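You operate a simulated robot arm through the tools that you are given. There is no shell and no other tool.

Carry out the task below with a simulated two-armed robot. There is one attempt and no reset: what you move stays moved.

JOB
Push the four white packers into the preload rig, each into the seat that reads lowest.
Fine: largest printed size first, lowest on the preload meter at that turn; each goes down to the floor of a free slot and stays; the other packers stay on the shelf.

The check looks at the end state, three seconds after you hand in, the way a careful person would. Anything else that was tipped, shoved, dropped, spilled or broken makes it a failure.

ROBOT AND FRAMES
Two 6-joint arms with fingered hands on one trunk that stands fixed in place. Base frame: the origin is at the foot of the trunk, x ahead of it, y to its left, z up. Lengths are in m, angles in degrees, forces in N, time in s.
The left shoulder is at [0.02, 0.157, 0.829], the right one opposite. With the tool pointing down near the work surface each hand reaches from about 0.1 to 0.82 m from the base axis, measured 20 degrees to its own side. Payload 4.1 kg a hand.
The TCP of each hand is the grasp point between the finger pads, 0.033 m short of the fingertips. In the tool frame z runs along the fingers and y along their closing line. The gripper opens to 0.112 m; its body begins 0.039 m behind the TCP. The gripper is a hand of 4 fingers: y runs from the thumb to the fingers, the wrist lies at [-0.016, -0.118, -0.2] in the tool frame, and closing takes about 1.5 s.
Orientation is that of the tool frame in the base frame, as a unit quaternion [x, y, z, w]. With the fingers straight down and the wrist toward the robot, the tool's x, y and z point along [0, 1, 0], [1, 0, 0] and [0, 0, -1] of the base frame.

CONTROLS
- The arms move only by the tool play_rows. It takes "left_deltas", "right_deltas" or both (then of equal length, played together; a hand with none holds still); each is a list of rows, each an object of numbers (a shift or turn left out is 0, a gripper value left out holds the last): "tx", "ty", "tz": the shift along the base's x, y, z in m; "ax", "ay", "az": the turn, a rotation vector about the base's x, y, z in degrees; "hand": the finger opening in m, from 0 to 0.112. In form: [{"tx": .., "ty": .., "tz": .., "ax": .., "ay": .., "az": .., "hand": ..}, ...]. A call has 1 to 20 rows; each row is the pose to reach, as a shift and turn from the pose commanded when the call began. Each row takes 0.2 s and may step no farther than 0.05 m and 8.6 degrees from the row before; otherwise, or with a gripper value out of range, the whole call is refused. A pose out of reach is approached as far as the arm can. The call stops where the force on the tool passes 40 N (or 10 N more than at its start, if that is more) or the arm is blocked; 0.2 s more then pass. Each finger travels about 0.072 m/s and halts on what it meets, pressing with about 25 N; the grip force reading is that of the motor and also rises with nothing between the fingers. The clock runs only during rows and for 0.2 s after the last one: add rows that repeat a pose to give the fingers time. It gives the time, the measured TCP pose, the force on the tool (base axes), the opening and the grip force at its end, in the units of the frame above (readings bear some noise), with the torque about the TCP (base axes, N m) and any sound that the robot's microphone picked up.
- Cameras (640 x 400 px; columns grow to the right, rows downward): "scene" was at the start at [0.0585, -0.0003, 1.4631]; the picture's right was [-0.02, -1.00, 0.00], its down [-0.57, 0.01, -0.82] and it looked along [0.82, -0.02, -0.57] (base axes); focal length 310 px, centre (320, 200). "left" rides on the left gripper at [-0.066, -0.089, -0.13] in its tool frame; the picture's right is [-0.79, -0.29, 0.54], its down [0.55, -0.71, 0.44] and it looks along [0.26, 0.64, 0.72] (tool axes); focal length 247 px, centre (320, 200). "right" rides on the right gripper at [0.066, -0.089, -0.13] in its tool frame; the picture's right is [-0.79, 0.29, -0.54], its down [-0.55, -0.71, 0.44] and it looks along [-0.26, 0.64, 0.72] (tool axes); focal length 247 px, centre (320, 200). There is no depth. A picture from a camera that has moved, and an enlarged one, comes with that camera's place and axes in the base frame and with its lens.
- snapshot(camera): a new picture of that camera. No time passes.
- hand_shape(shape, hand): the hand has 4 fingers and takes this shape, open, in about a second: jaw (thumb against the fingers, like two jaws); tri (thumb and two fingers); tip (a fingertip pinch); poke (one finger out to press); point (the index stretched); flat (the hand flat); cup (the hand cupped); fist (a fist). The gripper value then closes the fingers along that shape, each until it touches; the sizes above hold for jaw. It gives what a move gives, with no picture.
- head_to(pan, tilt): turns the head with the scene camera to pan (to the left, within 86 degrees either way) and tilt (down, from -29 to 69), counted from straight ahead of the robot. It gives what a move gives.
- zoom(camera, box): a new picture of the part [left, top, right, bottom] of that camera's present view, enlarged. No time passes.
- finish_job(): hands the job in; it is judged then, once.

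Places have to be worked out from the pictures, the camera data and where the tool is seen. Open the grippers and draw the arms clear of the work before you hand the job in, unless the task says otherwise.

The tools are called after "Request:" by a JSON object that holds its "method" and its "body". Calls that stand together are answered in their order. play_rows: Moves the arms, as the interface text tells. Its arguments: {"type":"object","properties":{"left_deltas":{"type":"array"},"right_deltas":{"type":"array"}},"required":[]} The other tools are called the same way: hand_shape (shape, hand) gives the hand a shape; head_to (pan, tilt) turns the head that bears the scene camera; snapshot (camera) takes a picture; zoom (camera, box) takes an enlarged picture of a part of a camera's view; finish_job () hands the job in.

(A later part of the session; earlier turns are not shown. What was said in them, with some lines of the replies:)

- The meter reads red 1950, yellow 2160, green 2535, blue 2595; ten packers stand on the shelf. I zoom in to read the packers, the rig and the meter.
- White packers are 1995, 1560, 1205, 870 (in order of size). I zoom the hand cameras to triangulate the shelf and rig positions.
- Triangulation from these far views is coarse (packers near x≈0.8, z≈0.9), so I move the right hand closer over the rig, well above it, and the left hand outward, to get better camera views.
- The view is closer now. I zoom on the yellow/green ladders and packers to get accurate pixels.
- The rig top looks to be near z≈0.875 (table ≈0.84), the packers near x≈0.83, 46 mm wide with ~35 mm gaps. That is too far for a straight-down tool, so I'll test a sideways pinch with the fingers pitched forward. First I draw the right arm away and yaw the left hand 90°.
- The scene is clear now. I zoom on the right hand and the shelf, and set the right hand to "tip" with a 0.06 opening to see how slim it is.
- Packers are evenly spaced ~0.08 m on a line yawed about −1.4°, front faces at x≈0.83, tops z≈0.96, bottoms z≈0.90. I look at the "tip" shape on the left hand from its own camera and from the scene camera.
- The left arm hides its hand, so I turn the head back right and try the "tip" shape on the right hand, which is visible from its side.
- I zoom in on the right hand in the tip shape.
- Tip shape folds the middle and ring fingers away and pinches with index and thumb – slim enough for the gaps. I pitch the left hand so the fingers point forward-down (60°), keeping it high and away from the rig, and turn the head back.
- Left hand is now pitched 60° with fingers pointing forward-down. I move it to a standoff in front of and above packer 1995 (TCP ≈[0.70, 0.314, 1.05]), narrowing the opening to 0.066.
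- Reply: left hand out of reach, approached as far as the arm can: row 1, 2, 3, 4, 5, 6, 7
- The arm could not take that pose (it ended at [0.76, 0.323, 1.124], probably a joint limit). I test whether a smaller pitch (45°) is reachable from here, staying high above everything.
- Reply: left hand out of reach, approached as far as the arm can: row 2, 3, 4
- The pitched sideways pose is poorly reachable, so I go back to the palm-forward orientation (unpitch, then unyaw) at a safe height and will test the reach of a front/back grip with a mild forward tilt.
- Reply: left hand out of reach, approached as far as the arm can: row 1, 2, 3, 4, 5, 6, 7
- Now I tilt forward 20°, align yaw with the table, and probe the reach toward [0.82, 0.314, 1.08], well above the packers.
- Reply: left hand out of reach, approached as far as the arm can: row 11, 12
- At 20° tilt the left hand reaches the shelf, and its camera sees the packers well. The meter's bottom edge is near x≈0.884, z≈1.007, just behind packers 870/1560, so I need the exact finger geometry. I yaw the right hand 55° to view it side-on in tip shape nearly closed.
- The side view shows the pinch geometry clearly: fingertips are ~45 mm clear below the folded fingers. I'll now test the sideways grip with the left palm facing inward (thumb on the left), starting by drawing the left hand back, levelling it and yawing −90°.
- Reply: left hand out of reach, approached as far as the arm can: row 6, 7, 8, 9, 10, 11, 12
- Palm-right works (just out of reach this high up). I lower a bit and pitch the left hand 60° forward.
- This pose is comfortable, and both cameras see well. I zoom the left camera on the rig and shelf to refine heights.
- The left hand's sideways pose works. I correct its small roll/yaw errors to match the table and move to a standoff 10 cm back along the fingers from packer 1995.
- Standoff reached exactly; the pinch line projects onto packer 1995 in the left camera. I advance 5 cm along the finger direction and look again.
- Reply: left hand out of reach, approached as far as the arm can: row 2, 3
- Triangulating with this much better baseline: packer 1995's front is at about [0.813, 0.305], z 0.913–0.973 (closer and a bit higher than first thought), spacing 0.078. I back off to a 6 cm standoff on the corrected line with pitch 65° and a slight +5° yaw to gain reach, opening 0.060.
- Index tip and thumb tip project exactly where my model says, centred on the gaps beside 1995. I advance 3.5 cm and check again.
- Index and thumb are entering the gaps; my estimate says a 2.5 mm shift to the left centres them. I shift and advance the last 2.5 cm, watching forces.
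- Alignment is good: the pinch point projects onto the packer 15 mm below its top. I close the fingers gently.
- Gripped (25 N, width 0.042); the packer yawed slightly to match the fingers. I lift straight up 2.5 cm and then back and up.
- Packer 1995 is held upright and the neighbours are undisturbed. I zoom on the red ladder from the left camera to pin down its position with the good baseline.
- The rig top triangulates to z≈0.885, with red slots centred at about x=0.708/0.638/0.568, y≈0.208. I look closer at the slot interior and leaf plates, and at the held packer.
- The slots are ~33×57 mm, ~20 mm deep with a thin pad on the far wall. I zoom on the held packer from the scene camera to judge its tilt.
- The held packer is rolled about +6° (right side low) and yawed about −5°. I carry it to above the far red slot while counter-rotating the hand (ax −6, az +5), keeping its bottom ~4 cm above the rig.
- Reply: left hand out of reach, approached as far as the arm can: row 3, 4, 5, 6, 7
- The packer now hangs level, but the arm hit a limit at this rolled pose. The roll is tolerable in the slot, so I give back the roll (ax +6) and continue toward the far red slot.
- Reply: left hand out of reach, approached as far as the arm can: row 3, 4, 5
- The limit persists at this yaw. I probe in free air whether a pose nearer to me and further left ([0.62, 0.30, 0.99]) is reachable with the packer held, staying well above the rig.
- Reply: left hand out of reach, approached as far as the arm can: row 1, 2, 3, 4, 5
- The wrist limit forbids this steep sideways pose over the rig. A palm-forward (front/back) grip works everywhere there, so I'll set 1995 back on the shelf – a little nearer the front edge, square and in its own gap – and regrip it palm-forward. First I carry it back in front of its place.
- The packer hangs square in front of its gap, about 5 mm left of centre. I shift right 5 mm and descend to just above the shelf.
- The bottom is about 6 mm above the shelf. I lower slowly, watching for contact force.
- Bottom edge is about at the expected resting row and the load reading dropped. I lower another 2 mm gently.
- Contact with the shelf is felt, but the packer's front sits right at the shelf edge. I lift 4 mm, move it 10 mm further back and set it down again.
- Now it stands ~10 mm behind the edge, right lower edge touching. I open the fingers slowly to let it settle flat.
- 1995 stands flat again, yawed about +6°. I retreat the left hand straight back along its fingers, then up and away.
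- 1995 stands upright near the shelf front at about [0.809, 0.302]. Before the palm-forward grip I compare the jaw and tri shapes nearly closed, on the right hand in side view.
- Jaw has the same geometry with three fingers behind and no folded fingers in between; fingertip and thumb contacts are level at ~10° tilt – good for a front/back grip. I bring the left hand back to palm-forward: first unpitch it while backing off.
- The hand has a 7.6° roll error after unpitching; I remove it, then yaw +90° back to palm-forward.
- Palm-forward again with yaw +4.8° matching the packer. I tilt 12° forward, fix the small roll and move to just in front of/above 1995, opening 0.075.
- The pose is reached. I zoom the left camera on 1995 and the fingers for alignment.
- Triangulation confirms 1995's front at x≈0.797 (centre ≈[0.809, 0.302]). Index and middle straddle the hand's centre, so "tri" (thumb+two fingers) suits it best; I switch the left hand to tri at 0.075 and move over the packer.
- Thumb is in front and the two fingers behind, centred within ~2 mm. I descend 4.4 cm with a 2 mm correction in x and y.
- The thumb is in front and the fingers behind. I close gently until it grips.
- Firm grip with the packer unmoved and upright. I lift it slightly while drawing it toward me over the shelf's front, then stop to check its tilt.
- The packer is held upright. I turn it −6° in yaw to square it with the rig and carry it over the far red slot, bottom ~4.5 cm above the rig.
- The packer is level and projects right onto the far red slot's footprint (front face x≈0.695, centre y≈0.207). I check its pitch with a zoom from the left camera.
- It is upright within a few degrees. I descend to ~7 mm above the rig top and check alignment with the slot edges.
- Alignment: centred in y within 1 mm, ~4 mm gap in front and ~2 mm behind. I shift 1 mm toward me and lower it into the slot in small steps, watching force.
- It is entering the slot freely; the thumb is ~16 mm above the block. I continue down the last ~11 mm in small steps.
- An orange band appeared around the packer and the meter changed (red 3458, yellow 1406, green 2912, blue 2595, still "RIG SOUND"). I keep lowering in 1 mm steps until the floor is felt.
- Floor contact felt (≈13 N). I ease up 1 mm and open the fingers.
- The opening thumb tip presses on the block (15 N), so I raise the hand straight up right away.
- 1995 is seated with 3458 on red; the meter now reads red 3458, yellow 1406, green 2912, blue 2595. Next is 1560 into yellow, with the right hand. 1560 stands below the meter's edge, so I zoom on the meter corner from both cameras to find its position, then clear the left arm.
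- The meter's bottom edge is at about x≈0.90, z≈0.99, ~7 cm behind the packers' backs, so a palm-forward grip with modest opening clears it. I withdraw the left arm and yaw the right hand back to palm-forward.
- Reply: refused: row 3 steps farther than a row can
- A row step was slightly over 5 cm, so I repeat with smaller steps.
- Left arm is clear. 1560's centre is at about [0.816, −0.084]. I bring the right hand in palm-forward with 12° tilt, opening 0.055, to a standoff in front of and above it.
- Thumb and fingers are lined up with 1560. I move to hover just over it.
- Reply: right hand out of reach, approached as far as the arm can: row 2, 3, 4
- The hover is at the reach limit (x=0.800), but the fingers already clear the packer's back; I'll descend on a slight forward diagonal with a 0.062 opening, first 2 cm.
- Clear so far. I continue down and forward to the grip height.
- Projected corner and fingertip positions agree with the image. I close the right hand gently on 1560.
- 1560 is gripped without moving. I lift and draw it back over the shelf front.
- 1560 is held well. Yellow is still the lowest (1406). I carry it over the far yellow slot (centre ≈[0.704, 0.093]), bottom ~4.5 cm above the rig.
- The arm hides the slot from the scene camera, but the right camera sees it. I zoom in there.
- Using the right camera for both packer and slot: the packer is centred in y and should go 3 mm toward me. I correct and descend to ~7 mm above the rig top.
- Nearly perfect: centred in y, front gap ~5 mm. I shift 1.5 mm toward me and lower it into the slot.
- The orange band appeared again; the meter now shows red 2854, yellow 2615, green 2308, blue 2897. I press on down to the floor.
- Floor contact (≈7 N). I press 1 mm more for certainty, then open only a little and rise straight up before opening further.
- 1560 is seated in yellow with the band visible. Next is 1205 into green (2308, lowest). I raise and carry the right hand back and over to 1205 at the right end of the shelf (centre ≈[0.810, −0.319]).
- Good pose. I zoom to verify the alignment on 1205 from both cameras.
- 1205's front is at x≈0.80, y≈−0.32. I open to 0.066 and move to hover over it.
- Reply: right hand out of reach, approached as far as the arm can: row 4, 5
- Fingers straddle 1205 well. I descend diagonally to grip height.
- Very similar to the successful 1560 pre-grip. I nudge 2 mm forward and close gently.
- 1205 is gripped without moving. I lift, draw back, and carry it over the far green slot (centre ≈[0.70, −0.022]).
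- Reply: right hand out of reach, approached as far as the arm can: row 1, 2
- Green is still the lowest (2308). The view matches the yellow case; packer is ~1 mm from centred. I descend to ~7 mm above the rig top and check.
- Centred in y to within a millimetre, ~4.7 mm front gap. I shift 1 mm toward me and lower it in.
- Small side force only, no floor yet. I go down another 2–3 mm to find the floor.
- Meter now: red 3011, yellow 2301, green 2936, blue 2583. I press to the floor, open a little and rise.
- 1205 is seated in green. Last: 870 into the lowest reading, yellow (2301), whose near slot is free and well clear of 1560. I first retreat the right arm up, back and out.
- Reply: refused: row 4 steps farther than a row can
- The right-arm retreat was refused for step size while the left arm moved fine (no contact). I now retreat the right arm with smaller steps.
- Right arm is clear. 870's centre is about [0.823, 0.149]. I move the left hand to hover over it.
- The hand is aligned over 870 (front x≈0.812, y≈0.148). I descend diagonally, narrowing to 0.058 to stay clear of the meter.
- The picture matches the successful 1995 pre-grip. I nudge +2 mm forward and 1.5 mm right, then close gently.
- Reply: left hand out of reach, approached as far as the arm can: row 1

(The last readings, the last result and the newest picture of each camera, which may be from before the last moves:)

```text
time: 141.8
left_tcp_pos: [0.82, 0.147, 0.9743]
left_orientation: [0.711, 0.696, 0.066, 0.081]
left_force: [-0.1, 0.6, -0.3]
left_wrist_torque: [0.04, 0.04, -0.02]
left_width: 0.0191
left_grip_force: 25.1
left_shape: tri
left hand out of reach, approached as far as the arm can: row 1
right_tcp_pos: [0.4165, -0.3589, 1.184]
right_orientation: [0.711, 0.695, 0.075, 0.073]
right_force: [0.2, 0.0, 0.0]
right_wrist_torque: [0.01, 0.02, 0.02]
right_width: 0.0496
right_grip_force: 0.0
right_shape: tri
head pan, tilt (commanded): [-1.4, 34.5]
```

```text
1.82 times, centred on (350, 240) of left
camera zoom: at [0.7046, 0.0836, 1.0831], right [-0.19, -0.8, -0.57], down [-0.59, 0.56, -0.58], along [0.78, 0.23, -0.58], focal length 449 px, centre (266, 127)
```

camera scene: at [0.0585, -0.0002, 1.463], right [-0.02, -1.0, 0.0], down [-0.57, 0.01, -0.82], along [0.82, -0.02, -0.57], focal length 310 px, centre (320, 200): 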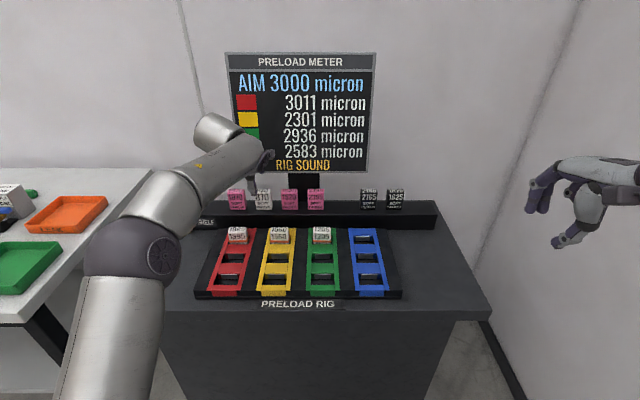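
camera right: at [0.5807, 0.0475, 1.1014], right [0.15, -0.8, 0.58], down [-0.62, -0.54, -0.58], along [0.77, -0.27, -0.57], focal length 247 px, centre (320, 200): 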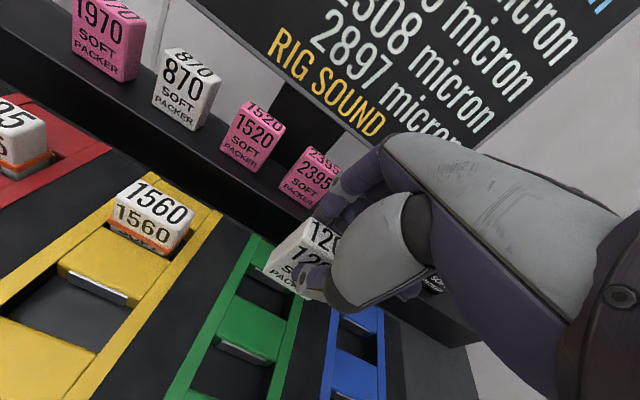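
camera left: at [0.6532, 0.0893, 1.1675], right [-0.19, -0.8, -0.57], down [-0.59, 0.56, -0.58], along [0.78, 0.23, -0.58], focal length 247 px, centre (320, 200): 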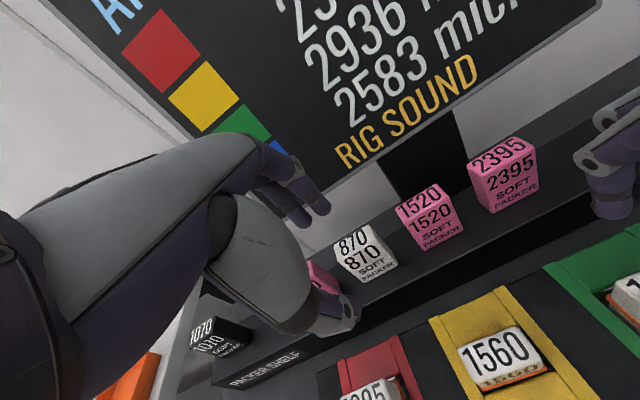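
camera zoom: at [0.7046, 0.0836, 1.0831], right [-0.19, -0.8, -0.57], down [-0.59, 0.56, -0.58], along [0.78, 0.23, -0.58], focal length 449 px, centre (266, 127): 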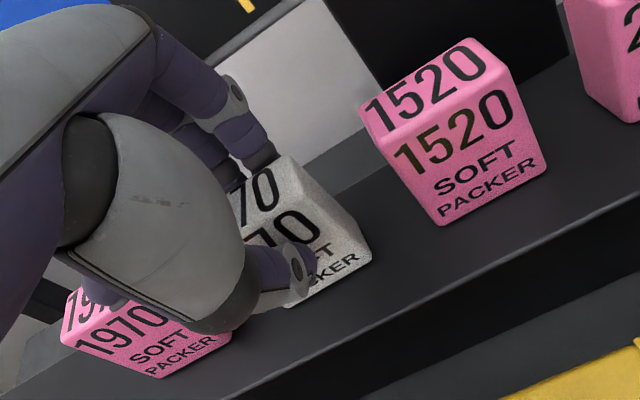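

870 is gripped. I lift it, carry it back between the ladders at safe height, and over the near yellow slot (≈[0.565, 0.095]).

Request:
{"method": "play_rows", "body": {"left_deltas": [{"tz": 0.006}, {"tx": -0.003, "tz": 0.014}, {"tx": -0.01, "tz": 0.024}, {"tx": -0.022, "tz": 0.036}, {"tx": -0.042, "tz": 0.046}, {"tx": -0.067, "tz": 0.055}, {"tx": -0.095, "tz": 0.06}, {"tx": -0.13, "tz": 0.062}, {"tx": -0.165, "tz": 0.062}, {"tx": -0.2, "tz": 0.062}, {"tx": -0.23, "ty": -0.015, "tz": 0.062}, {"tx": -0.25, "ty": -0.035, "tz": 0.055}, {"tx": -0.2615, "ty": -0.051, "tz": 0.04}, {"tx": -0.2615, "ty": -0.051, "tz": 0.02}, {"tx": -0.2615, "ty": -0.051, "tz": 0.02}]}}

Request:
{"method": "snapshot", "body": {"camera": "left"}}

Request:
{"method": "zoom", "body": {"camera": "left", "box": [270, 200, 430, 320]}}

Request:
{"method": "snapshot", "body": {"camera": "scene"}}

```text
time: 145.0
left_tcp_pos: [0.7571, 0.0875, 1.102]
left_orientation: [0.71, 0.696, 0.065, 0.08]
left_force: [-0.1, 0.0, -0.8]
left_wrist_torque: [0.02, 0.03, 0.0]
left_width: 0.0192
left_grip_force: 25.1
left_shape: tri
left hand out of reach, approached as far as the arm can: row 1, 2, 5, 6, 7, 8, 9, 10, 11, 12, 13, 14, 15
right_tcp_pos: [0.4157, -0.3605, 1.1845]
right_orientation: [0.71, 0.696, 0.075, 0.072]
right_force: [-0.7, 0.0, -1.6]
right_wrist_torque: [0.03, -0.02, 0.01]
right_width: 0.0493
right_grip_force: 0.1
right_shape: tri
head pan, tilt (commanded): [-1.4, 34.5]
```

```text
taken
camera left: at [0.6425, 0.0253, 1.2111], right [-0.19, -0.8, -0.57], down [-0.59, 0.56, -0.58], along [0.78, 0.23, -0.58], focal length 247 px, centre (320, 200)
```

left: 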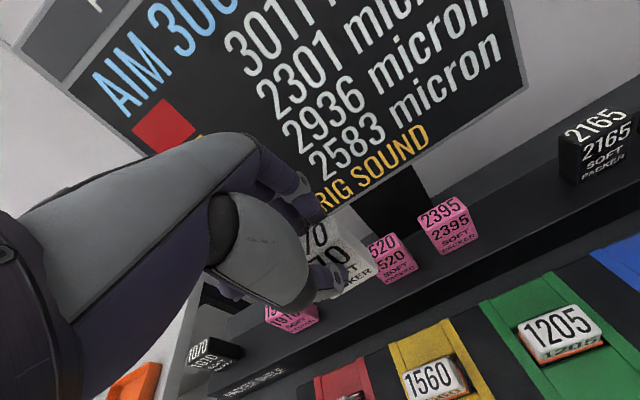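

```text
3.33 times, centred on (350, 260) of left
camera zoom: at [0.6425, 0.0253, 1.2111], right [-0.19, -0.8, -0.57], down [-0.59, 0.56, -0.58], along [0.78, 0.23, -0.58], focal length 823 px, centre (220, 0)
```

zoom: 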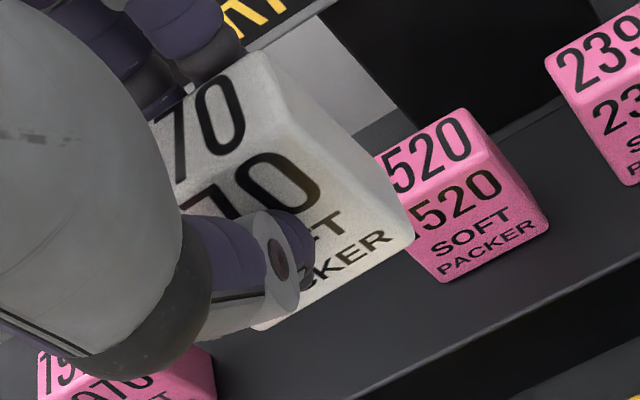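

```text
taken
camera scene: at [0.0586, -0.0005, 1.463], right [-0.02, -1.0, 0.0], down [-0.57, 0.01, -0.82], along [0.82, -0.02, -0.57], focal length 310 px, centre (320, 200)
```

scene: 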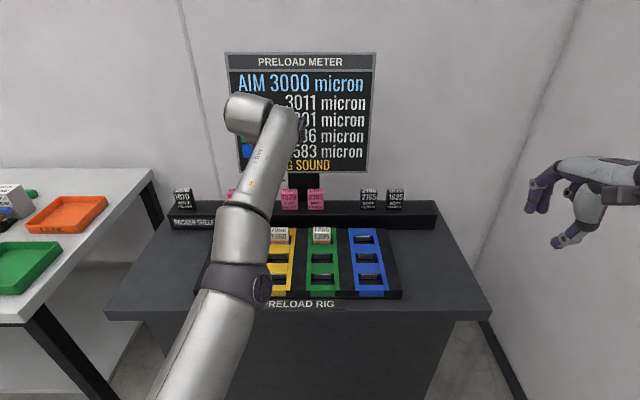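

The arm ended stretched in an awkward branch at [0.757, 0.088, 1.102] (packer still held, nothing touched). I back off toward me in small moves to recover a normal elbow posture.

Request:
{"method": "play_rows", "body": {"left_deltas": [{"tx": -0.03, "ty": 0.01, "tz": 0.01}, {"tx": -0.06, "ty": 0.02, "tz": 0.02}, {"tx": -0.06, "ty": 0.02, "tz": 0.02}]}}

Request:
{"method": "snapshot", "body": {"camera": "scene"}}

```text
time: 145.8
left_tcp_pos: [0.7363, 0.1018, 1.1461]
left_orientation: [0.711, 0.696, 0.066, 0.079]
left_force: [0.1, -0.6, -0.6]
left_wrist_torque: [0.02, -0.02, 0.05]
left_width: 0.0192
left_grip_force: 25.1
left_shape: tri
left hand out of reach, approached as far as the arm can: row 1, 2
right_tcp_pos: [0.4164, -0.3588, 1.1839]
right_orientation: [0.711, 0.696, 0.075, 0.073]
right_force: [-0.3, -0.4, -0.6]
right_wrist_torque: [0.02, 0.0, 0.02]
right_width: 0.0498
right_grip_force: 0.0
right_shape: tri
head pan, tilt (commanded): [-1.4, 34.5]
```

```text
taken
camera scene: at [0.0588, -0.0004, 1.463], right [-0.02, -1.0, 0.0], down [-0.57, 0.01, -0.82], along [0.82, -0.02, -0.57], focal length 310 px, centre (320, 200)
```

scene: 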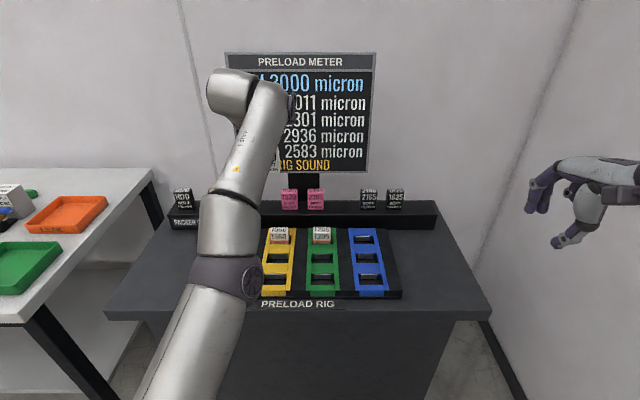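

It follows its reach boundary. I hold for a moment to see where it settles, then continue backing off.

Request:
{"method": "play_rows", "body": {"left_deltas": [{"tx": 0.0}, {"tx": 0.0}]}}

Request:
{"method": "play_rows", "body": {"left_deltas": [{"tx": -0.02, "tz": 0.01}, {"tx": -0.04, "tz": 0.02}, {"tx": -0.06, "tz": 0.03}, {"tx": -0.06, "tz": 0.03}]}}

Request:
{"method": "snapshot", "body": {"camera": "scene"}}

```text
time: 146.4
left_tcp_pos: [0.7352, 0.1028, 1.1455]
left_orientation: [0.711, 0.696, 0.066, 0.079]
left_force: [-0.3, -0.4, -0.9]
left_wrist_torque: [0.04, -0.01, 0.0]
left_width: 0.0191
left_grip_force: 24.7
left_shape: tri
right_tcp_pos: [0.4161, -0.3597, 1.184]
right_orientation: [0.711, 0.695, 0.076, 0.073]
right_force: [-0.1, 0.0, -0.5]
right_wrist_torque: [0.0, 0.0, -0.04]
right_width: 0.0497
right_grip_force: 0.0
right_shape: tri
head pan, tilt (commanded): [-1.4, 34.5]
```

```text
time: 147.4
left_tcp_pos: [0.7042, 0.0968, 1.1903]
left_orientation: [0.711, 0.696, 0.066, 0.08]
left_force: [-0.1, -0.1, -0.9]
left_wrist_torque: [0.01, 0.01, 0.01]
left_width: 0.0187
left_grip_force: 25.0
left_shape: tri
left hand out of reach, approached as far as the arm can: row 1, 2, 3, 4
right_tcp_pos: [0.4162, -0.3603, 1.1834]
right_orientation: [0.711, 0.695, 0.075, 0.073]
right_force: [0.5, -0.4, -0.3]
right_wrist_torque: [0.01, -0.02, 0.01]
right_width: 0.0496
right_grip_force: 0.1
right_shape: tri
head pan, tilt (commanded): [-1.4, 34.5]
```

```text
taken
camera scene: at [0.0586, -0.0003, 1.463], right [-0.02, -1.0, 0.0], down [-0.57, 0.01, -0.82], along [0.82, -0.02, -0.57], focal length 310 px, centre (320, 200)
```

scene: 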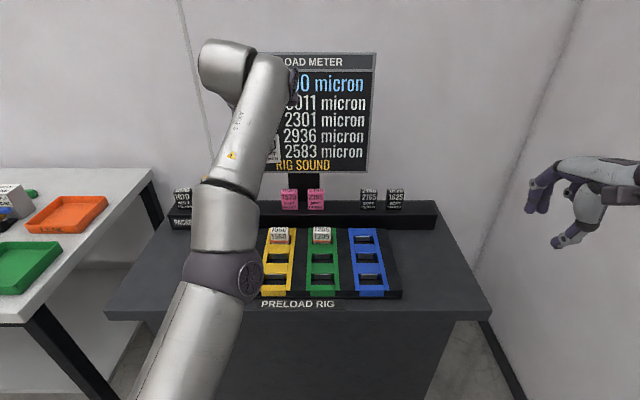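

The elbow is at its straight singularity. A longer pull-back (as worked before) should break out of it; I command a 25 cm retreat to the left at constant height.

Request:
{"method": "play_rows", "body": {"left_deltas": [{"tx": -0.04, "ty": 0.015}, {"tx": -0.08, "ty": 0.03}, {"tx": -0.12, "ty": 0.045}, {"tx": -0.16, "ty": 0.06}, {"tx": -0.2, "ty": 0.075}, {"tx": -0.24, "ty": 0.09}, {"tx": -0.27, "ty": 0.1}, {"tx": -0.27, "ty": 0.1}, {"tx": -0.27, "ty": 0.1}]}}

Request:
{"method": "snapshot", "body": {"camera": "scene"}}

```text
time: 149.4
left_tcp_pos: [0.4312, 0.1984, 1.1897]
left_orientation: [0.711, 0.696, 0.066, 0.081]
left_force: [-0.3, 0.0, 0.4]
left_wrist_torque: [0.01, -0.01, -0.01]
left_width: 0.0186
left_grip_force: 24.7
left_shape: tri
left hand out of reach, approached as far as the arm can: row 1, 2, 3
right_tcp_pos: [0.4159, -0.3583, 1.1844]
right_orientation: [0.711, 0.695, 0.075, 0.074]
right_force: [-1.0, 0.1, 0.1]
right_wrist_torque: [-0.02, 0.01, -0.02]
right_width: 0.0496
right_grip_force: 0.1
right_shape: tri
head pan, tilt (commanded): [-1.4, 34.5]
```

```text
taken
camera scene: at [0.0585, -0.0003, 1.463], right [-0.02, -1.0, 0.0], down [-0.57, 0.01, -0.82], along [0.82, -0.02, -0.57], focal length 310 px, centre (320, 200)
```

scene: 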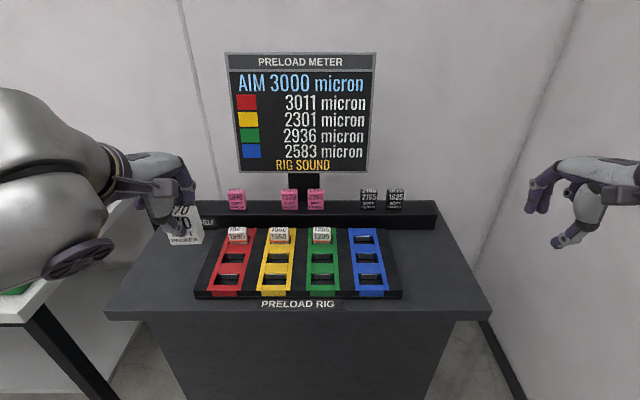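

Recovered to a normal posture with 870 still in hand and everything else in place. I now approach the near yellow slot from this side: TCP ≈[0.558, 0.096, 0.994].

Request:
{"method": "play_rows", "body": {"left_deltas": [{"tx": 0.022, "ty": -0.018, "tz": -0.03}, {"tx": 0.044, "ty": -0.036, "tz": -0.06}, {"tx": 0.066, "ty": -0.054, "tz": -0.09}, {"tx": 0.088, "ty": -0.072, "tz": -0.12}, {"tx": 0.11, "ty": -0.09, "tz": -0.15}, {"tx": 0.127, "ty": -0.102, "tz": -0.18}, {"tx": 0.127, "ty": -0.102, "tz": -0.196}, {"tx": 0.127, "ty": -0.102, "tz": -0.196}]}}

Request:
{"method": "snapshot", "body": {"camera": "left"}}

Request:
{"method": "zoom", "body": {"camera": "left", "box": [270, 200, 430, 320]}}

Request:
{"method": "snapshot", "body": {"camera": "scene"}}

```text
time: 151.2
left_tcp_pos: [0.5553, 0.0977, 0.9957]
left_orientation: [0.711, 0.695, 0.065, 0.081]
left_force: [0.5, -0.1, 0.1]
left_wrist_torque: [0.02, -0.01, 0.01]
left_width: 0.0184
left_grip_force: 25.2
left_shape: tri
right_tcp_pos: [0.4154, -0.3599, 1.1841]
right_orientation: [0.711, 0.695, 0.075, 0.073]
right_force: [0.1, -0.3, -0.5]
right_wrist_torque: [0.01, 0.04, 0.0]
right_width: 0.0497
right_grip_force: 0.1
right_shape: tri
head pan, tilt (commanded): [-1.4, 34.5]
```

```text
taken
camera left: at [0.4398, 0.0348, 1.105], right [-0.19, -0.8, -0.57], down [-0.59, 0.56, -0.58], along [0.78, 0.23, -0.58], focal length 247 px, centre (320, 200)
```

left: 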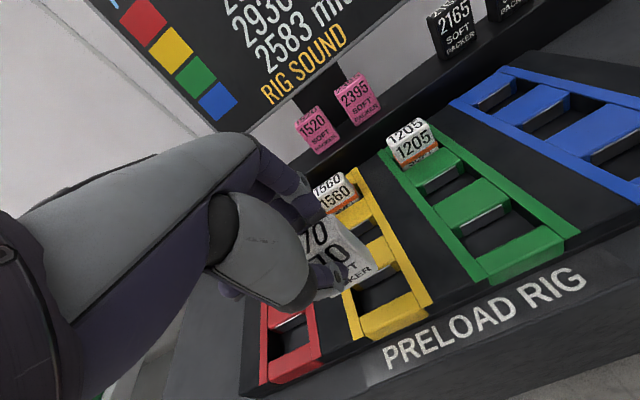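

```text
3.33 times, centred on (350, 260) of left
camera zoom: at [0.4398, 0.0348, 1.105], right [-0.19, -0.8, -0.57], down [-0.59, 0.56, -0.58], along [0.78, 0.23, -0.58], focal length 823 px, centre (220, 0)
```

zoom: 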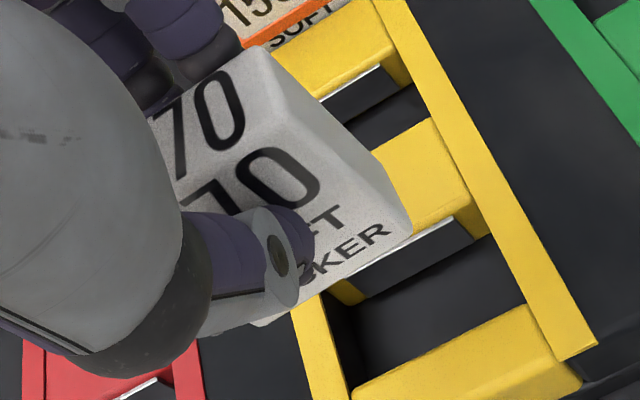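

```text
taken
camera scene: at [0.0585, -0.0003, 1.463], right [-0.02, -1.0, 0.0], down [-0.57, 0.01, -0.82], along [0.82, -0.02, -0.57], focal length 310 px, centre (320, 200)
```

scene: 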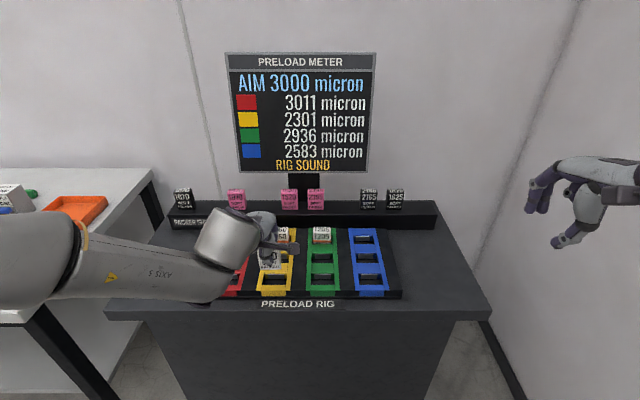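

The packer is over the near yellow slot, ~4 mm left of centre. I check from the scene camera too.

Request:
{"method": "zoom", "body": {"camera": "scene", "box": [240, 225, 320, 305]}}

```text
5.00 times, centred on (280, 265) of scene
camera zoom: at [0.0585, -0.0003, 1.463], right [-0.02, -1.0, 0.0], down [-0.57, 0.01, -0.82], along [0.82, -0.02, -0.57], focal length 1548 px, centre (520, -125)
```

zoom: 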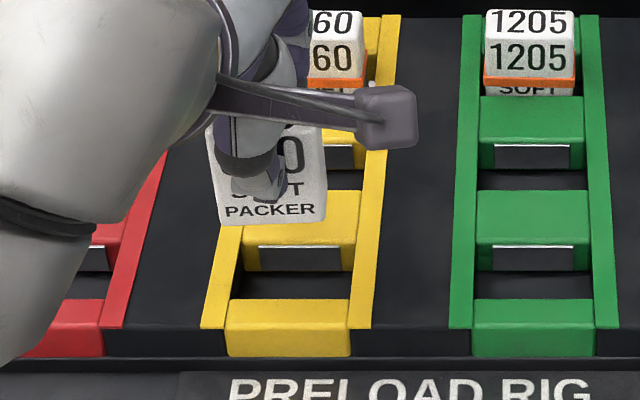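

Scene and left cameras agree: shift 4.3 mm right, 2 mm forward, and turn −2.5°. I apply that while descending to ~7 mm above the rig.

Request:
{"method": "play_rows", "body": {"left_deltas": [{"tx": 0.002, "ty": -0.0043, "az": -2.5}, {"tx": 0.002, "ty": -0.0043, "az": -2.5, "tz": -0.01}, {"tx": 0.002, "ty": -0.0043, "az": -2.5, "tz": -0.02}, {"tx": 0.002, "ty": -0.0043, "az": -2.5, "tz": -0.032}, {"tx": 0.002, "ty": -0.0043, "az": -2.5, "tz": -0.042}, {"tx": 0.002, "ty": -0.0043, "az": -2.5, "tz": -0.042}]}}

Request:
{"method": "zoom", "body": {"camera": "scene", "box": [240, 225, 320, 305]}}

Request:
{"method": "zoom", "body": {"camera": "left", "box": [270, 200, 430, 320]}}

```text
time: 152.6
left_tcp_pos: [0.5584, 0.0924, 0.9519]
left_orientation: [0.726, 0.68, 0.065, 0.081]
left_force: [0.2, -0.3, -1.8]
left_wrist_torque: [-0.01, 0.06, 0.03]
left_width: 0.0186
left_grip_force: 24.8
left_shape: tri
right_tcp_pos: [0.416, -0.3594, 1.1833]
right_orientation: [0.711, 0.695, 0.075, 0.072]
right_force: [0.1, 1.2, 0.7]
right_wrist_torque: [0.0, 0.0, 0.01]
right_width: 0.0497
right_grip_force: 0.0
right_shape: tri
head pan, tilt (commanded): [-1.4, 34.5]
```

```text
5.00 times, centred on (280, 265) of scene
camera zoom: at [0.0585, -0.0003, 1.463], right [-0.02, -1.0, 0.0], down [-0.57, 0.01, -0.82], along [0.82, -0.02, -0.57], focal length 1548 px, centre (520, -125)
```

zoom: 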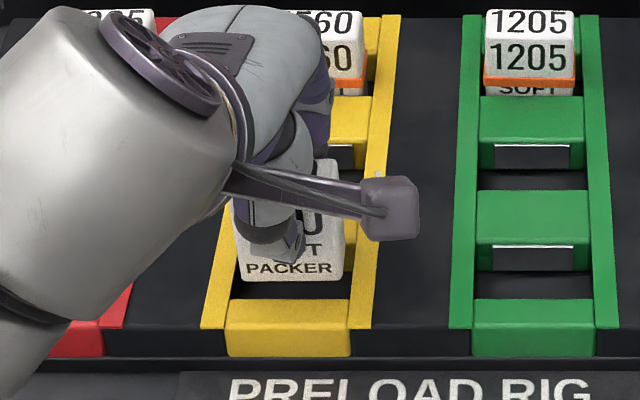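

```text
3.33 times, centred on (350, 260) of left
camera zoom: at [0.441, 0.0351, 1.0622], right [-0.22, -0.79, -0.57], down [-0.57, 0.58, -0.58], along [0.79, 0.2, -0.58], focal length 823 px, centre (220, 0)
```

zoom: 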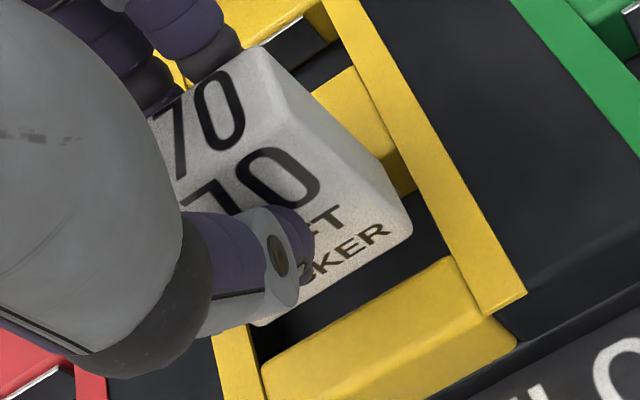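

Level and centred in y; front gap looks ~5 mm, so I shift 1.5 mm toward me and lower it into the slot.

Request:
{"method": "play_rows", "body": {"left_deltas": [{"tx": -0.0015, "ty": -0.0005, "tz": -0.004}, {"tx": -0.0015, "ty": -0.0005, "tz": -0.008}, {"tx": -0.0015, "ty": -0.0005, "tz": -0.012}, {"tx": -0.0015, "ty": -0.0005, "tz": -0.016}, {"tx": -0.0015, "ty": -0.0005, "tz": -0.016}]}}

Request:
{"method": "zoom", "body": {"camera": "scene", "box": [240, 225, 320, 305]}}

Request:
{"method": "zoom", "body": {"camera": "left", "box": [270, 200, 430, 320]}}

```text
time: 153.8
left_tcp_pos: [0.5576, 0.092, 0.9377]
left_orientation: [0.726, 0.68, 0.064, 0.082]
left_force: [-0.5, 0.6, -1.2]
left_wrist_torque: [-0.02, 0.01, -0.02]
left_width: 0.0189
left_grip_force: 25.2
left_shape: tri
right_tcp_pos: [0.4174, -0.3603, 1.184]
right_orientation: [0.711, 0.695, 0.075, 0.073]
right_force: [0.2, 0.0, 0.0]
right_wrist_torque: [-0.02, -0.01, 0.03]
right_width: 0.0495
right_grip_force: 0.0
right_shape: tri
head pan, tilt (commanded): [-1.4, 34.5]
```

```text
5.00 times, centred on (280, 265) of scene
camera zoom: at [0.0585, -0.0003, 1.463], right [-0.02, -1.0, 0.0], down [-0.57, 0.01, -0.82], along [0.82, -0.02, -0.57], focal length 1548 px, centre (520, -125)
```

zoom: 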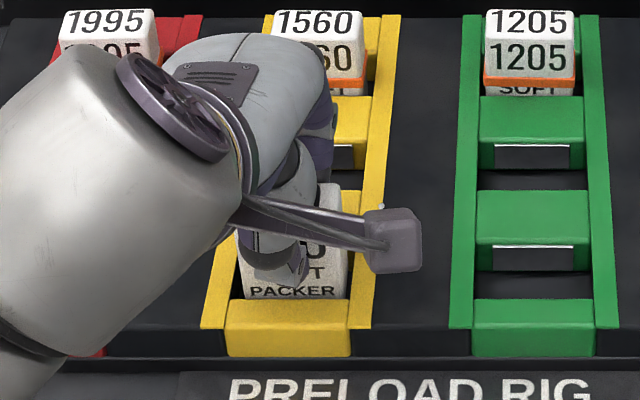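

```text
3.33 times, centred on (350, 260) of left
camera zoom: at [0.4405, 0.0348, 1.0469], right [-0.22, -0.79, -0.57], down [-0.57, 0.58, -0.58], along [0.79, 0.2, -0.58], focal length 823 px, centre (220, 0)
```

zoom: 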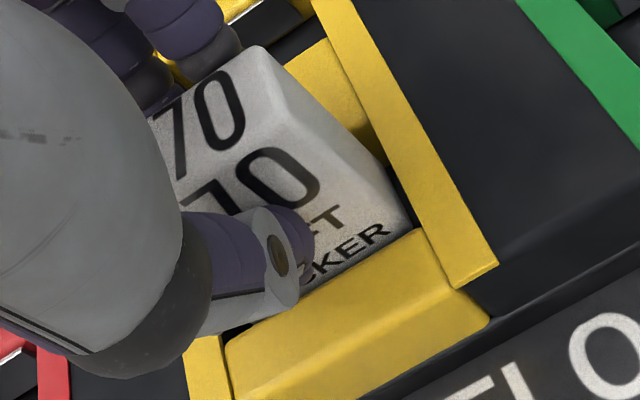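

It is entering cleanly. I continue to the floor in small steps.

Request:
{"method": "play_rows", "body": {"left_deltas": [{"tz": -0.003}, {"tz": -0.006}, {"tz": -0.009}, {"tz": -0.009}]}}

Request:
{"method": "play_rows", "body": {"left_deltas": [{"tz": -0.001}, {"tz": -0.002}, {"tz": -0.002}]}}

Request:
{"method": "zoom", "body": {"camera": "left", "box": [270, 200, 430, 320]}}

Request:
{"method": "zoom", "body": {"camera": "scene", "box": [220, 50, 380, 180]}}

```text
time: 154.8
left_tcp_pos: [0.5575, 0.0918, 0.9285]
left_orientation: [0.726, 0.68, 0.064, 0.082]
left_force: [0.3, 0.6, -0.7]
left_wrist_torque: [0.02, 0.0, 0.02]
left_width: 0.0188
left_grip_force: 24.8
left_shape: tri
right_tcp_pos: [0.4166, -0.3585, 1.1844]
right_orientation: [0.711, 0.695, 0.075, 0.073]
right_force: [0.5, -0.2, -1.0]
right_wrist_torque: [0.0, 0.03, 0.0]
right_width: 0.0498
right_grip_force: 0.1
right_shape: tri
head pan, tilt (commanded): [-1.4, 34.5]
```

```text
time: 155.6
left_tcp_pos: [0.5577, 0.0927, 0.9253]
left_orientation: [0.725, 0.68, 0.064, 0.082]
left_force: [-0.4, -0.6, -1.0]
left_wrist_torque: [0.0, -0.02, 0.0]
left_width: 0.0184
left_grip_force: 25.4
left_shape: tri
right_tcp_pos: [0.4171, -0.3588, 1.1845]
right_orientation: [0.711, 0.695, 0.076, 0.073]
right_force: [-0.2, 1.1, 0.7]
right_wrist_torque: [0.01, 0.0, 0.03]
right_width: 0.0497
right_grip_force: 0.0
right_shape: tri
head pan, tilt (commanded): [-1.4, 34.5]
```

```text
3.33 times, centred on (350, 260) of left
camera zoom: at [0.4405, 0.0344, 1.0357], right [-0.22, -0.79, -0.57], down [-0.57, 0.58, -0.58], along [0.79, 0.2, -0.58], focal length 823 px, centre (220, 0)
```

zoom: 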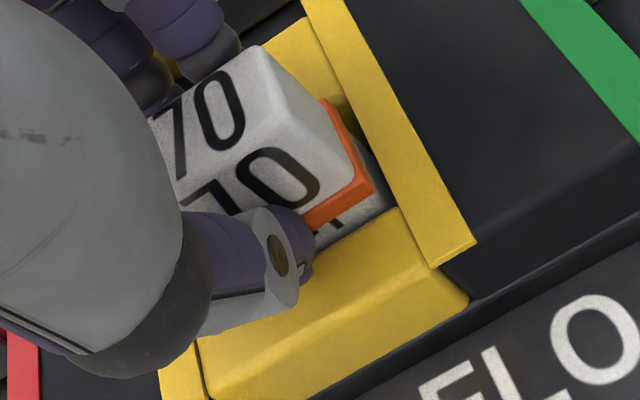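

```text
3.08 times, centred on (300, 115) of scene
camera zoom: at [0.0585, -0.0003, 1.463], right [-0.02, -1.0, 0.0], down [-0.57, 0.01, -0.82], along [0.82, -0.02, -0.57], focal length 953 px, centre (382, 462)
```

zoom: 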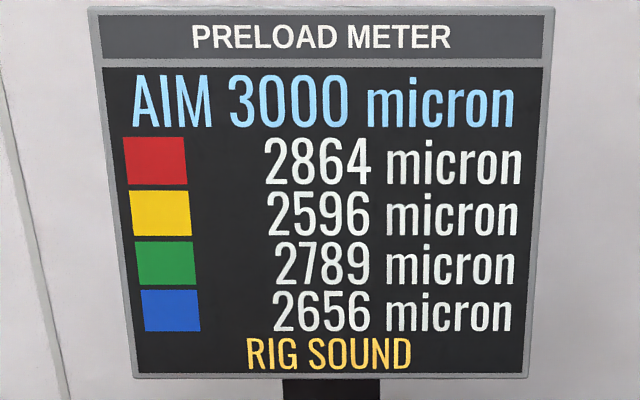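

The band appeared and the meter updated. No floor force yet, so I lower on in 1 mm steps.

Request:
{"method": "play_rows", "body": {"left_deltas": [{"tz": -0.001}, {"tz": -0.002}, {"tz": -0.002}]}}

Request:
{"method": "play_rows", "body": {"left_deltas": [{"tz": -0.001}, {"tz": -0.001}]}}

```text
time: 156.4
left_tcp_pos: [0.5582, 0.0912, 0.924]
left_orientation: [0.726, 0.68, 0.065, 0.082]
left_force: [-0.4, 1.4, 4.6]
left_wrist_torque: [0.01, 0.06, -0.01]
left_width: 0.0185
left_grip_force: 25.3
left_shape: tri
right_tcp_pos: [0.4153, -0.3593, 1.1855]
right_orientation: [0.711, 0.695, 0.075, 0.073]
right_force: [0.1, -0.6, 0.1]
right_wrist_torque: [0.02, 0.0, 0.02]
right_width: 0.0496
right_grip_force: 0.1
right_shape: tri
head pan, tilt (commanded): [-1.4, 34.5]
```

```text
time: 157.0
left_tcp_pos: [0.5578, 0.0914, 0.9239]
left_orientation: [0.725, 0.681, 0.066, 0.082]
left_force: [3.0, 0.9, 12.0]
left_wrist_torque: [0.01, -0.05, -0.01]
left_width: 0.0195
left_grip_force: 25.1
left_shape: tri
right_tcp_pos: [0.4164, -0.3599, 1.1843]
right_orientation: [0.711, 0.696, 0.075, 0.073]
right_force: [-0.3, -0.1, -0.4]
right_wrist_torque: [0.01, 0.03, -0.03]
right_width: 0.0495
right_grip_force: 0.1
right_shape: tri
head pan, tilt (commanded): [-1.4, 34.5]
```

Floor felt at ~12 N. I ease up, open slightly, and rise straight up with only a small opening (1560 is well behind).

Request:
{"method": "play_rows", "body": {"left_deltas": [{"tz": 0.001}, {"tz": 0.0015, "hand": 0.026}, {"tz": 0.002, "hand": 0.034}, {"tz": 0.005, "hand": 0.04}, {"tz": 0.01, "hand": 0.044}, {"tz": 0.016, "hand": 0.048}, {"tz": 0.023, "hand": 0.048}, {"tz": 0.031, "hand": 0.048}, {"tz": 0.043, "hand": 0.048}, {"tz": 0.058, "hand": 0.048}, {"tz": 0.075, "hand": 0.048}, {"tz": 0.075, "hand": 0.048}]}}

Request:
{"method": "zoom", "body": {"camera": "left", "box": [270, 180, 450, 330]}}

Request:
{"method": "zoom", "body": {"camera": "scene", "box": [200, 215, 340, 305]}}

```text
time: 159.6
left_tcp_pos: [0.5581, 0.0924, 0.9972]
left_orientation: [0.726, 0.68, 0.065, 0.082]
left_force: [0.1, 0.2, -0.3]
left_wrist_torque: [-0.01, -0.02, 0.01]
left_width: 0.0477
left_grip_force: 0.1
left_shape: tri
right_tcp_pos: [0.4156, -0.359, 1.185]
right_orientation: [0.711, 0.696, 0.075, 0.072]
right_force: [-0.9, -0.3, 0.1]
right_wrist_torque: [0.01, 0.02, 0.02]
right_width: 0.0497
right_grip_force: 0.1
right_shape: tri
head pan, tilt (commanded): [-1.4, 34.5]
```

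```text
2.67 times, centred on (360, 255) of left
camera zoom: at [0.4415, 0.0344, 1.1072], right [-0.22, -0.79, -0.57], down [-0.57, 0.58, -0.58], along [0.79, 0.2, -0.58], focal length 659 px, centre (213, 53)
```

zoom: 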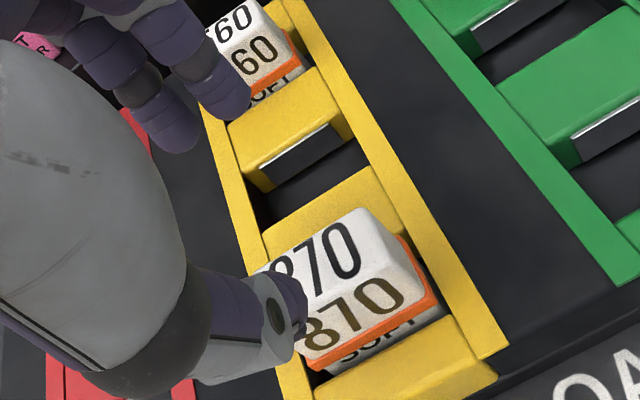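

```text
4.44 times, centred on (270, 260) of scene
camera zoom: at [0.0585, -0.0002, 1.463], right [-0.02, -1.0, 0.0], down [-0.57, 0.01, -0.82], along [0.82, -0.02, -0.57], focal length 1376 px, centre (542, -67)
```

zoom: 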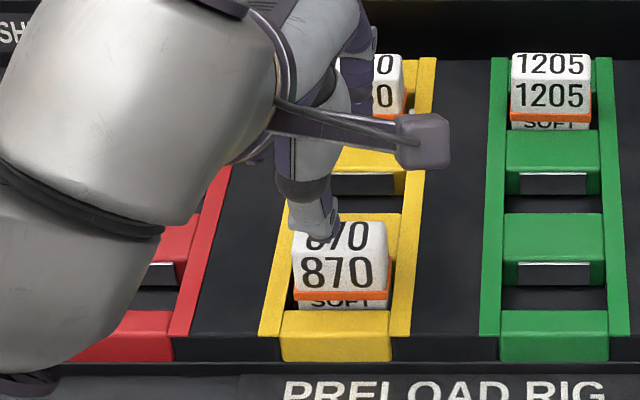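

All four are placed with bands showing. I withdraw the left arm up, back and out, then inspect everything.

Request:
{"method": "play_rows", "body": {"left_deltas": [{"tz": 0.03}, {"tz": 0.06}, {"tx": -0.02, "tz": 0.095}, {"tx": -0.04, "ty": 0.02, "tz": 0.125}, {"tx": -0.06, "ty": 0.05, "tz": 0.15}, {"tx": -0.08, "ty": 0.085, "tz": 0.17}, {"tx": -0.1, "ty": 0.125, "tz": 0.18}, {"tx": -0.12, "ty": 0.165, "tz": 0.185}, {"tx": -0.13, "ty": 0.205, "tz": 0.19}, {"tx": -0.13, "ty": 0.245, "tz": 0.19}, {"tx": -0.13, "ty": 0.285, "tz": 0.19}, {"tx": -0.13, "ty": 0.3, "tz": 0.19, "hand": 0.11}, {"tx": -0.13, "ty": 0.3, "tz": 0.19, "hand": 0.11}], "right_deltas": [{"tx": 0}, {"tx": 0}, {"tx": 0}, {"tx": 0}, {"tx": 0}, {"tx": 0}, {"tx": 0}, {"tx": 0}, {"tx": 0}, {"tx": 0}, {"tx": 0}, {"tx": 0, "hand": 0.11}, {"tx": 0, "hand": 0.11}]}}

Request:
{"method": "snapshot", "body": {"camera": "scene"}}

Request:
{"method": "zoom", "body": {"camera": "scene", "box": [195, 215, 415, 310]}}

Request:
{"method": "zoom", "body": {"camera": "scene", "box": [160, 170, 450, 240]}}

Request:
{"method": "zoom", "body": {"camera": "scene", "box": [220, 50, 380, 180]}}

```text
time: 162.4
left_tcp_pos: [0.4289, 0.391, 1.1897]
left_orientation: [0.726, 0.68, 0.064, 0.082]
left_force: [0.0, 0.1, -0.5]
left_wrist_torque: [-0.03, -0.01, -0.01]
left_width: 0.1096
left_grip_force: 0.0
left_shape: tri
right_tcp_pos: [0.4153, -0.359, 1.1836]
right_orientation: [0.711, 0.695, 0.075, 0.072]
right_force: [-0.3, -0.7, -0.7]
right_wrist_torque: [0.0, 0.01, 0.01]
right_width: 0.1096
right_grip_force: 0.1
right_shape: tri
head pan, tilt (commanded): [-1.4, 34.5]
```

```text
taken
camera scene: at [0.0585, -0.0003, 1.463], right [-0.02, -1.0, 0.0], down [-0.57, 0.01, -0.82], along [0.82, -0.02, -0.57], focal length 310 px, centre (320, 200)
```

scene: 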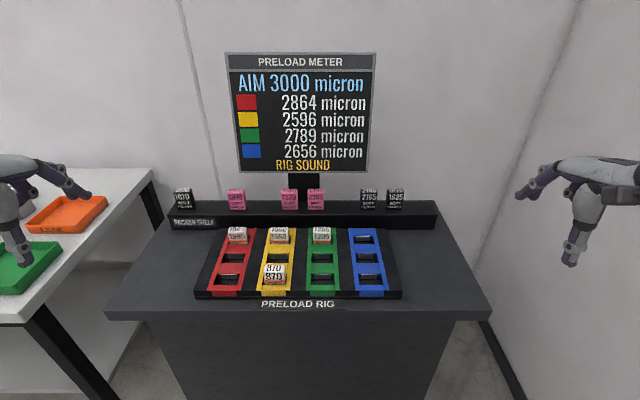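

```text
2.91 times, centred on (305, 262) of scene
camera zoom: at [0.0585, -0.0003, 1.463], right [-0.02, -1.0, 0.0], down [-0.57, 0.01, -0.82], along [0.82, -0.02, -0.57], focal length 901 px, centre (364, 18)
```

zoom: 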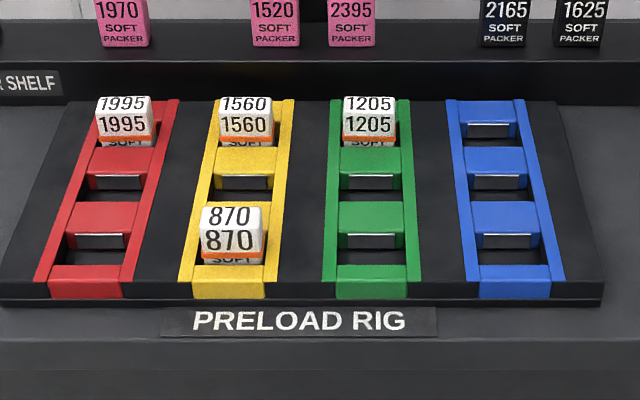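

```text
2.21 times, centred on (305, 205) of scene
camera zoom: at [0.0585, -0.0003, 1.463], right [-0.02, -1.0, 0.0], down [-0.57, 0.01, -0.82], along [0.82, -0.02, -0.57], focal length 683 px, centre (353, 189)
```

zoom: 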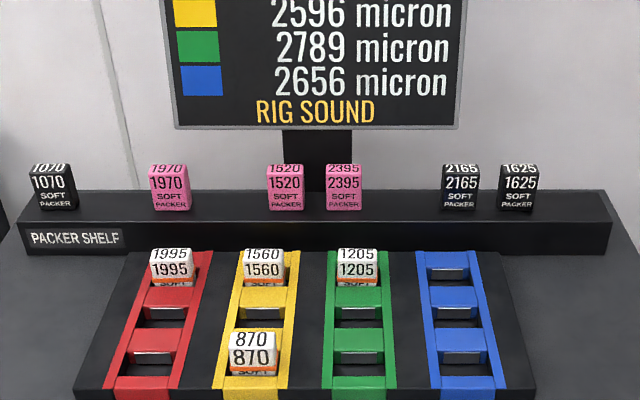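

```text
3.08 times, centred on (300, 115) of scene
camera zoom: at [0.0585, -0.0003, 1.463], right [-0.02, -1.0, 0.0], down [-0.57, 0.01, -0.82], along [0.82, -0.02, -0.57], focal length 953 px, centre (382, 462)
```

zoom: 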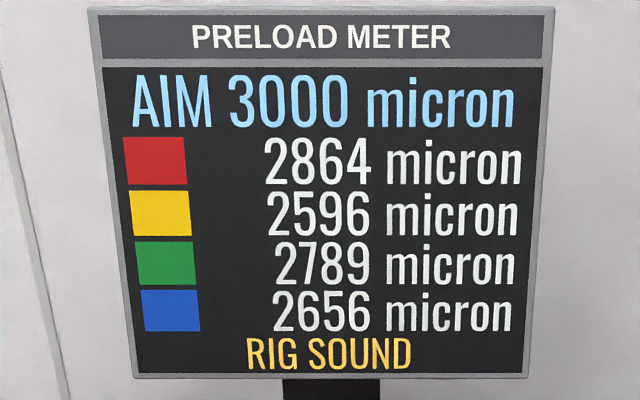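

All four are in; the six other packers stand on the shelf and the meter says RIG SOUND. I take a close look at each seated packer for tilt or incomplete seating.

Request:
{"method": "zoom", "body": {"camera": "scene", "box": [215, 220, 345, 250]}}

Request:
{"method": "zoom", "body": {"camera": "scene", "box": [245, 250, 305, 300]}}

Request:
{"method": "snapshot", "body": {"camera": "right"}}

Request:
{"method": "snapshot", "body": {"camera": "left"}}

```text
4.92 times, centred on (280, 235) of scene
camera zoom: at [0.0585, -0.0003, 1.463], right [-0.02, -1.0, 0.0], down [-0.57, 0.01, -0.82], along [0.82, -0.02, -0.57], focal length 1524 px, centre (517, 28)
```

zoom: 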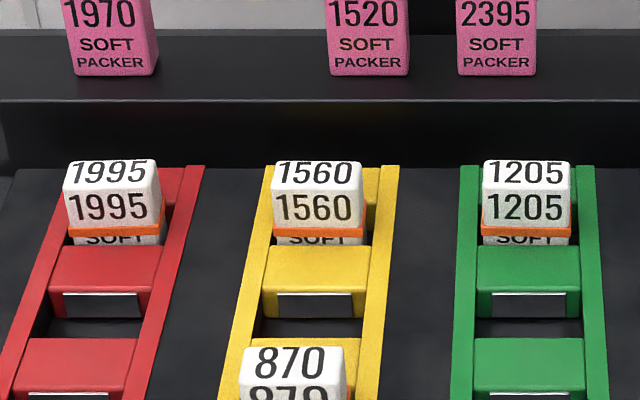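

```text
8.00 times, centred on (275, 275) of scene
camera zoom: at [0.0585, -0.0003, 1.463], right [-0.02, -1.0, 0.0], down [-0.57, 0.01, -0.82], along [0.82, -0.02, -0.57], focal length 2477 px, centre (680, -400)
```

zoom: 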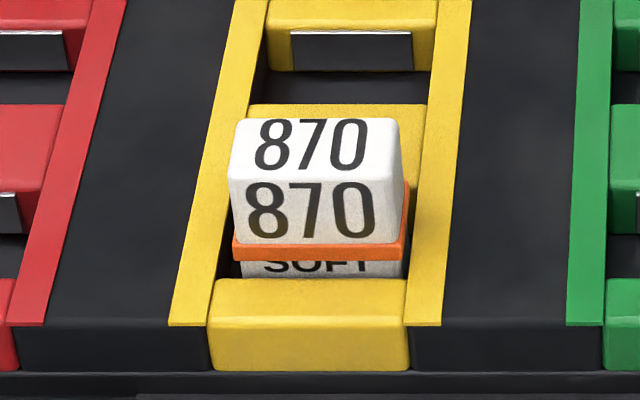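

```text
taken
camera right: at [0.3027, -0.292, 1.2935], right [0.15, -0.8, 0.58], down [-0.62, -0.54, -0.58], along [0.77, -0.27, -0.57], focal length 247 px, centre (320, 200)
```

right: 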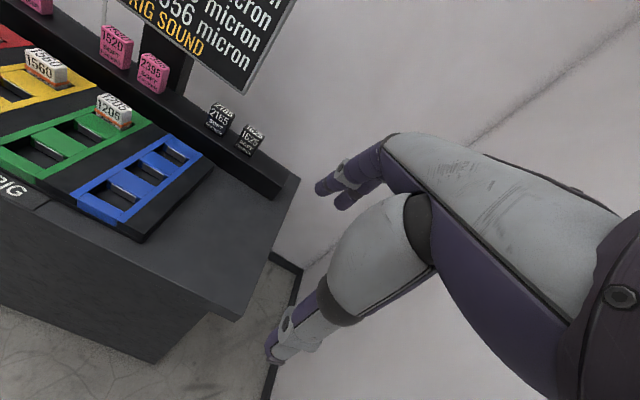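

```text
taken
camera left: at [0.3114, 0.3339, 1.2984], right [-0.22, -0.79, -0.57], down [-0.57, 0.58, -0.58], along [0.79, 0.2, -0.58], focal length 247 px, centre (320, 200)
```

left: 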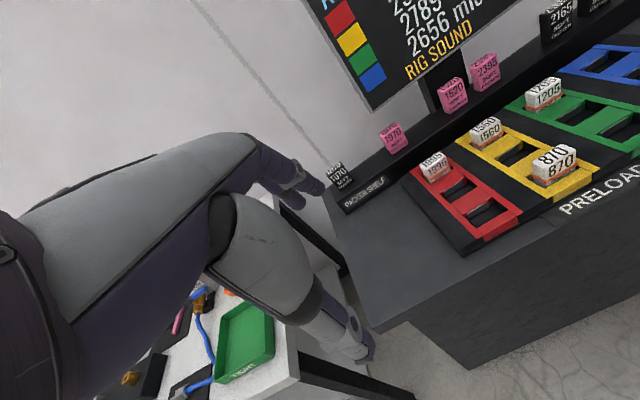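

All four packers sit upright at equal depth in red, yellow, green and yellow. The other packers stand untouched on the shelf, and both hands are open and clear, so I hand the job in.

Request:
{"method": "finish_job", "body": {}}

```text
The job is handed in.
```

All four white packers are seated in the preload rig, largest size first, each in the seat that read lowest on the meter at its turn. I handed the job in and have not seen the verdict.

| Turn | Packer | Seat (lowest reading then) | Slot |
|---|---|---|---|
| 1 | 1995 | red (1950 micron) | far |
| 2 | 1560 | yellow (1406 micron) | far |
| 3 | 1205 | green (2308 micron) | far |
| 4 | 870 | yellow (2301 micron) | near |

- **Seating:** I lowered each packer until I felt the slot floor (roughly 7–13 N). All four stand upright at about the same depth. An orange band appeared around each one as it went down.
- **Meter at the end:** red 2864, yellow 2596, green 2789 and blue 2656 micron, with "RIG SOUND" still showing.
- **Other packers:** the six others are upright on the shelf in their places.
- **1995 was handled twice:** I picked it up, set it back on the shelf and regripped it, because the first grip could not be lowered over the rig.
- **Thumb contact:** as I let go of 1995, the opening thumb pressed the top of a red block at about 15 N. I lifted clear at once and saw no shift in the rig.

Both hands are open and drawn back from the work.
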